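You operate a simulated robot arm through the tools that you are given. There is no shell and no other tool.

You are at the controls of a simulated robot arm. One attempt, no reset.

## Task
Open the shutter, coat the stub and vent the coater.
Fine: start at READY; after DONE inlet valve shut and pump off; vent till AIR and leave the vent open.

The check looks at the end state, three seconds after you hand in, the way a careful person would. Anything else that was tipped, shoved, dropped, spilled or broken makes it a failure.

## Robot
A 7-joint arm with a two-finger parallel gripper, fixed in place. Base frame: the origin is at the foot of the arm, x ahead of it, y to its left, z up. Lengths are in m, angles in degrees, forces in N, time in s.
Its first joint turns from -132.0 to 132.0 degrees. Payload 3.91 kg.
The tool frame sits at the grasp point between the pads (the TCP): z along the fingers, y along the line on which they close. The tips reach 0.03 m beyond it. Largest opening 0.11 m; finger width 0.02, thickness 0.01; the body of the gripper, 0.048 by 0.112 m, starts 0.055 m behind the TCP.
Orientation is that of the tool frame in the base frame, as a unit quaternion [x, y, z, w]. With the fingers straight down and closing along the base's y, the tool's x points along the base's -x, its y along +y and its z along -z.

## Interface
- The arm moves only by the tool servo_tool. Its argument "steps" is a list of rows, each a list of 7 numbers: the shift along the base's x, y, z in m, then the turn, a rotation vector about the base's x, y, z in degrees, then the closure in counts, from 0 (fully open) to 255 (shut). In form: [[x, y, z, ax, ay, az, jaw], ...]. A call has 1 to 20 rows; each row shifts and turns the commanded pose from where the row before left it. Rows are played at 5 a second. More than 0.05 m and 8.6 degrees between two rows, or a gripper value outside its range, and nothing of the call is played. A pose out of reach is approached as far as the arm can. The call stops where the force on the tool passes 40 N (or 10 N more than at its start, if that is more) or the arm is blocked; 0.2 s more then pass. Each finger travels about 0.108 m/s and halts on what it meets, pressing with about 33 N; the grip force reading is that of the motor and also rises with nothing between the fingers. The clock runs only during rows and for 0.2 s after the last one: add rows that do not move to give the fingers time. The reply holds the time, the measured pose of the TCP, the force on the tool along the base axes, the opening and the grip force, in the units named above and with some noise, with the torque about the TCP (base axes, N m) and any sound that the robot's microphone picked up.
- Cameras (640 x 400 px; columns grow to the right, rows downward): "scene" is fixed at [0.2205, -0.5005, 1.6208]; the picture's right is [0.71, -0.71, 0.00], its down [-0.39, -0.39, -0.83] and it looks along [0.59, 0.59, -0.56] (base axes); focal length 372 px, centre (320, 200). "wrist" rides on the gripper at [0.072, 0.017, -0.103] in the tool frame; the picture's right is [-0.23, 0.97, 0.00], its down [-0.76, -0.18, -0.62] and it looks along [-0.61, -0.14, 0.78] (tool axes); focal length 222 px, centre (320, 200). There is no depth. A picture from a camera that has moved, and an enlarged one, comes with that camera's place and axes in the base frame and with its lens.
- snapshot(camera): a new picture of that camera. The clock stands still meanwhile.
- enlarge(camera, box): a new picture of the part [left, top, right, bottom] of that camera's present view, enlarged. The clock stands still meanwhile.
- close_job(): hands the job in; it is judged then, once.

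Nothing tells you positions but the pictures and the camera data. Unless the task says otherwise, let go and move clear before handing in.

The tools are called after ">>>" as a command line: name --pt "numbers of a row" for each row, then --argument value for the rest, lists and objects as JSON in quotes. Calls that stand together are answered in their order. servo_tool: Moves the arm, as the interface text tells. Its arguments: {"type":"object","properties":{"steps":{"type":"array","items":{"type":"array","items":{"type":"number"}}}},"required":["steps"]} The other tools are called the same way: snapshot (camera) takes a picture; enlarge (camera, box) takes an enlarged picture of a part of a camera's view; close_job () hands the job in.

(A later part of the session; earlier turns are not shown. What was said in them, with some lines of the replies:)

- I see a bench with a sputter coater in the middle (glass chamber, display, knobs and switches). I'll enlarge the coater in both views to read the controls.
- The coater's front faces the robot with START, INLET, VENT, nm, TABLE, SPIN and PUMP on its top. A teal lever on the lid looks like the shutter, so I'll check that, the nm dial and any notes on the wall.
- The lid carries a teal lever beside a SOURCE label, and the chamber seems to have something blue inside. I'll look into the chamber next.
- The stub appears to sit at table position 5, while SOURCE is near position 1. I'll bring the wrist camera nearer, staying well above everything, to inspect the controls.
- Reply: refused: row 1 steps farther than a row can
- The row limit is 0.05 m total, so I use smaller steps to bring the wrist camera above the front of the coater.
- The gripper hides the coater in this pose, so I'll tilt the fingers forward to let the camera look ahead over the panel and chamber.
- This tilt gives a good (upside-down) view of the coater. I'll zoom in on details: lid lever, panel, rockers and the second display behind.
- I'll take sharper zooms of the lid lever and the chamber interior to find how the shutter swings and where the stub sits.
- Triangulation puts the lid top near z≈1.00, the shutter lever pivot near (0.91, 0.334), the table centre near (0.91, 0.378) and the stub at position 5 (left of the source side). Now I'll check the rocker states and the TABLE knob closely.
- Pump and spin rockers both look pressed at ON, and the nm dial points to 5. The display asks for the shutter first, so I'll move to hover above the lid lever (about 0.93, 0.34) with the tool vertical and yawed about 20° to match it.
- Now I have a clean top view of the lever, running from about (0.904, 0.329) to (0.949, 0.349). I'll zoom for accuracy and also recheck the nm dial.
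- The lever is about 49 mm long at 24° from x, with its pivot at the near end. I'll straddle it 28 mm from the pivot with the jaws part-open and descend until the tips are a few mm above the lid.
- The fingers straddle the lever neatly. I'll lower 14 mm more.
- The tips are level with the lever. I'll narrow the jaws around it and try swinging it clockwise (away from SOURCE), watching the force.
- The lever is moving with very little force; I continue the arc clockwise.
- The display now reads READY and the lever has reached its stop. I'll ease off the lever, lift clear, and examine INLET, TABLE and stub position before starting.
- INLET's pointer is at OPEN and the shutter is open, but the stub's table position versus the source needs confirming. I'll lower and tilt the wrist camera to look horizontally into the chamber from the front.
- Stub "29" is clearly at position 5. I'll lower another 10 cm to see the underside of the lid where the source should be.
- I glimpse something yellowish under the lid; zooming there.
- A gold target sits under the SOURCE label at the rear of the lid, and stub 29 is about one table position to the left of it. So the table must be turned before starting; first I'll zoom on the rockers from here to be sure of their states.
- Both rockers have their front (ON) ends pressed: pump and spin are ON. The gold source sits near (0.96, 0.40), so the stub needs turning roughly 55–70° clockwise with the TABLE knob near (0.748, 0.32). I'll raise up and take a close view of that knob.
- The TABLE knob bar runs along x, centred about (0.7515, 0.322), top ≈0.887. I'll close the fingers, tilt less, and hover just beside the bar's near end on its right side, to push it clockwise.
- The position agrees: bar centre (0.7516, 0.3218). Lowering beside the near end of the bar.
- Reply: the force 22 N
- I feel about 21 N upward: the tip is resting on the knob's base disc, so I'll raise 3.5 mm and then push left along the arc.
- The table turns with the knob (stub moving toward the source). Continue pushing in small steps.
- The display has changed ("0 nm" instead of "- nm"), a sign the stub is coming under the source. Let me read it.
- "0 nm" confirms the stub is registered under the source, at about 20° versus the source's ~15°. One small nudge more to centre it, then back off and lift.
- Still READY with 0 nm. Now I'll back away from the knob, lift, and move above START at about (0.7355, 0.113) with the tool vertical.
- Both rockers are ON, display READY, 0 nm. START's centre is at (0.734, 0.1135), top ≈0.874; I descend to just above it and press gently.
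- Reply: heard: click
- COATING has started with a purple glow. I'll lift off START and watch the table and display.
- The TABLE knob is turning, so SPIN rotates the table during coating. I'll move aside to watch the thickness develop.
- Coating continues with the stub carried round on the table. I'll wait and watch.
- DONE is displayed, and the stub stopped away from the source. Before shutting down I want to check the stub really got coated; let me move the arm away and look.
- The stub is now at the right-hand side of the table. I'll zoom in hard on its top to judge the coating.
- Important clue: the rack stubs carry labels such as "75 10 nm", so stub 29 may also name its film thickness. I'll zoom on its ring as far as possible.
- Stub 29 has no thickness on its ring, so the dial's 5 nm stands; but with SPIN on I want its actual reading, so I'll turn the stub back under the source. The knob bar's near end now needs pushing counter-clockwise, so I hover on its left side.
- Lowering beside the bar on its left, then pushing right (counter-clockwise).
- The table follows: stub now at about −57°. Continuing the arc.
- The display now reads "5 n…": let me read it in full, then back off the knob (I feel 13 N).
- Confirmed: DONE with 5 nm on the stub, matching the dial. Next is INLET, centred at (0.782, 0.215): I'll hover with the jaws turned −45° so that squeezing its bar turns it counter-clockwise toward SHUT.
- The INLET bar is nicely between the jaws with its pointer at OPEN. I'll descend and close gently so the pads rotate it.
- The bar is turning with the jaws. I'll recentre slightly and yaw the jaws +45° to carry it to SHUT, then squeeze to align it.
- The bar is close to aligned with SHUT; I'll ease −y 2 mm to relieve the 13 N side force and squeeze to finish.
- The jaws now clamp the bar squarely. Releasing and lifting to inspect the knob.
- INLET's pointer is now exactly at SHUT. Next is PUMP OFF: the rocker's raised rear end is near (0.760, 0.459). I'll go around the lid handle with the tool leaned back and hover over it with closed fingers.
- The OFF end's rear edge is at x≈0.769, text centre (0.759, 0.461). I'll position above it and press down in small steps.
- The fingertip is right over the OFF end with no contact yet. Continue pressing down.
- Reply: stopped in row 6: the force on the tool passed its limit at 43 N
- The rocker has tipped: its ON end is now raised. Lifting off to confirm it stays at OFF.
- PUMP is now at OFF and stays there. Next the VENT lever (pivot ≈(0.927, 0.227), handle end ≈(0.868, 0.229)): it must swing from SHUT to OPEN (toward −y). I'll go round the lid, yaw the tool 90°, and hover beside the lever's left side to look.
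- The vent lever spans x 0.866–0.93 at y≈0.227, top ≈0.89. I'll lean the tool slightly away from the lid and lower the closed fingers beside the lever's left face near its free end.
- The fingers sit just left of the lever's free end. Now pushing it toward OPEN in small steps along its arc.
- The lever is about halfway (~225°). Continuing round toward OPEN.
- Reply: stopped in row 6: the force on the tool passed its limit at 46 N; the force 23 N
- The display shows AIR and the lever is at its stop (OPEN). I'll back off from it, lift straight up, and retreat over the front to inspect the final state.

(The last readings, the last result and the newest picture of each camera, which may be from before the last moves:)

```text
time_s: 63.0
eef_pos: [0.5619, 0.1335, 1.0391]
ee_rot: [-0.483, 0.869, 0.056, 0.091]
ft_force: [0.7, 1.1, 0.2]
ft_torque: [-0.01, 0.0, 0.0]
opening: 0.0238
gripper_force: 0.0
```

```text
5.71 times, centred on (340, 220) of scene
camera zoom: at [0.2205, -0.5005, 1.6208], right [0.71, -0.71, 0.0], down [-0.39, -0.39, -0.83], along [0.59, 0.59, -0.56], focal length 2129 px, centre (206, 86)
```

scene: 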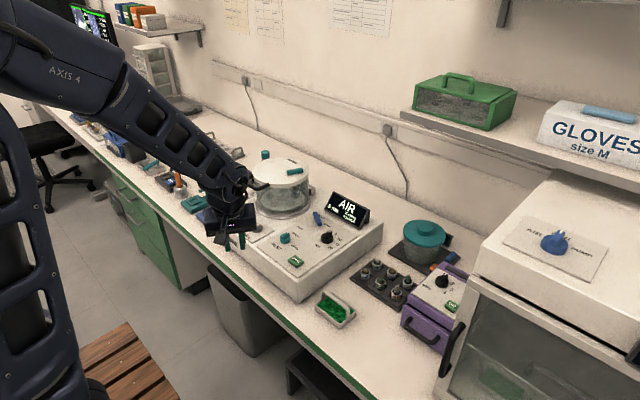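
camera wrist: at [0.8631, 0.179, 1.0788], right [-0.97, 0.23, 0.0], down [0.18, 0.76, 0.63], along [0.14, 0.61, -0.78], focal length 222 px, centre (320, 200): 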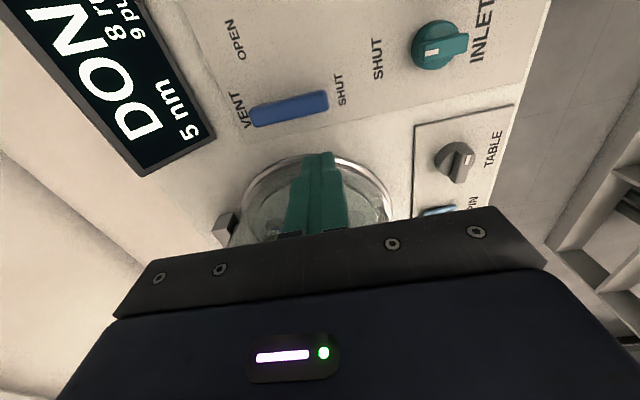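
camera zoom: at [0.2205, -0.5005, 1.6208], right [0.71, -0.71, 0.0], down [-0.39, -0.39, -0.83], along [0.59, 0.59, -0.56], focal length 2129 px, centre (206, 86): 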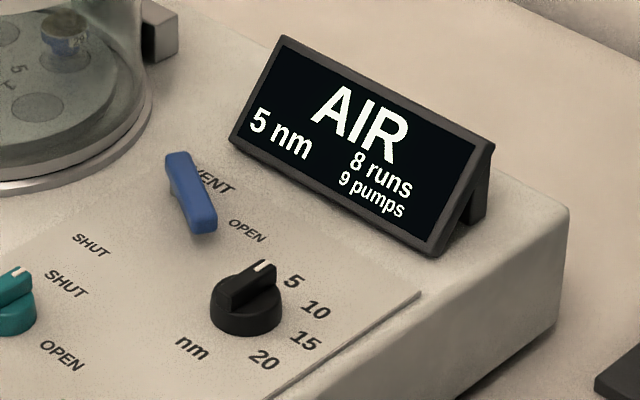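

AIR, 5 nm, vent lever resting at OPEN, inlet at SHUT. I'll move the arm clear and do a final check of everything, including the pump rocker hidden behind the arm.

>>> servo_tool --pt "0 -0.03 0.03 0 0 0 100" --pt "0 -0.03 0.03 0 0 0 0" --pt "0 -0.03 0.03 0 0 0 0" --pt "0 -0.03 0.03 0 0 0 0" --pt "0 -0.03 0.03 0 0 0 0" --pt "0 -0.03 0.03 0 0 0 0" --pt "0 0 0 0 0 0 0"

>>> snapshot --camera "scene"

>>> enlarge --camera "scene" --box '[210, 150, 390, 280]'

>>> enlarge --camera "scene" --box '[222, 202, 256, 224]'

```text
time_s: 64.6
eef_pos: [0.563, -0.0443, 1.2195]
ee_rot: [-0.484, 0.868, 0.057, 0.09]
ft_force: [-0.1, -0.2, 0.3]
ft_torque: [0.01, -0.02, 0.0]
opening: 0.1098
gripper_force: 0.0
```

```text
taken
```

scene: 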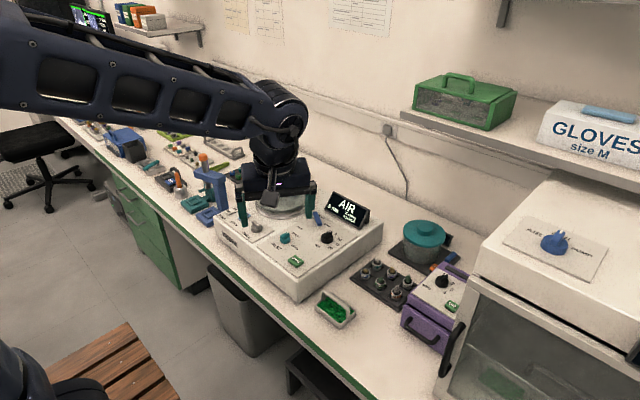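

```text
3.08 times, centred on (300, 215) of scene
camera zoom: at [0.2205, -0.5005, 1.6208], right [0.71, -0.71, 0.0], down [-0.39, -0.39, -0.83], along [0.59, 0.59, -0.56], focal length 1146 px, centre (382, 154)
```

zoom: 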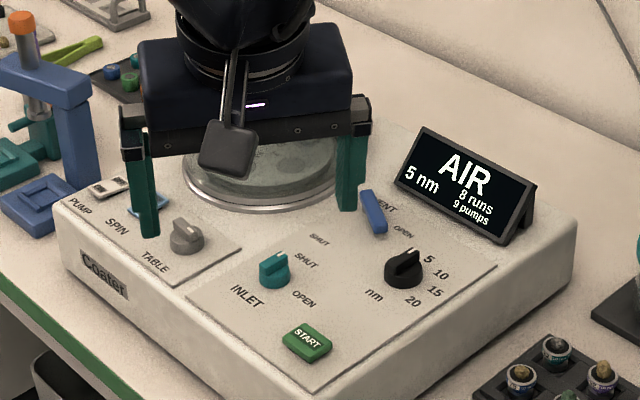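

```text
16.00 times, centred on (239, 213) of scene
camera zoom: at [0.2205, -0.5005, 1.6208], right [0.71, -0.71, 0.0], down [-0.39, -0.39, -0.83], along [0.59, 0.59, -0.56], focal length 5961 px, centre (1616, -8)
```

zoom: 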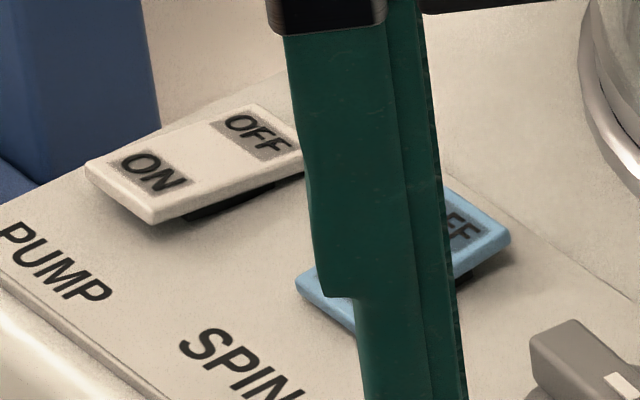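

The pump rocker is at OFF, INLET is SHUT, VENT is OPEN and the shutter is open. The display reads AIR with 5 nm, nothing else has moved, and the arm is clear, so I'm handing in.

>>> close_job

```text
The job is handed in.
```

The coating job is finished and handed in; no result from the check came back to me. At hand-in the display read AIR and 5 nm.

- **Shutter:** I swung it open, and the display then went to READY.
- **Coating:** I pressed START once, at READY. The run ended at DONE. I then turned the stub back under the source, where it read 5 nm, matching the dial.
- **After DONE:** the inlet valve is at SHUT, the pump is OFF, and the vent lever is left at OPEN.
- **Table position:** stub 29 was not under the source at the start, so I turned the TABLE knob before the run. SPIN was on, so the table rotated during coating. I turned it again afterwards to read the thickness, so the table no longer sits where it started.
- **Thickness setting:** the task gave no thickness, so I left the dial at the 5 nm it was already on. Stub 29 showed no thickness label on the parts of its ring I could see, but the stubs in the nearby rack are marked 10 nm.

The arm is clear of the coater, and I saw nothing else on the bench disturbed.
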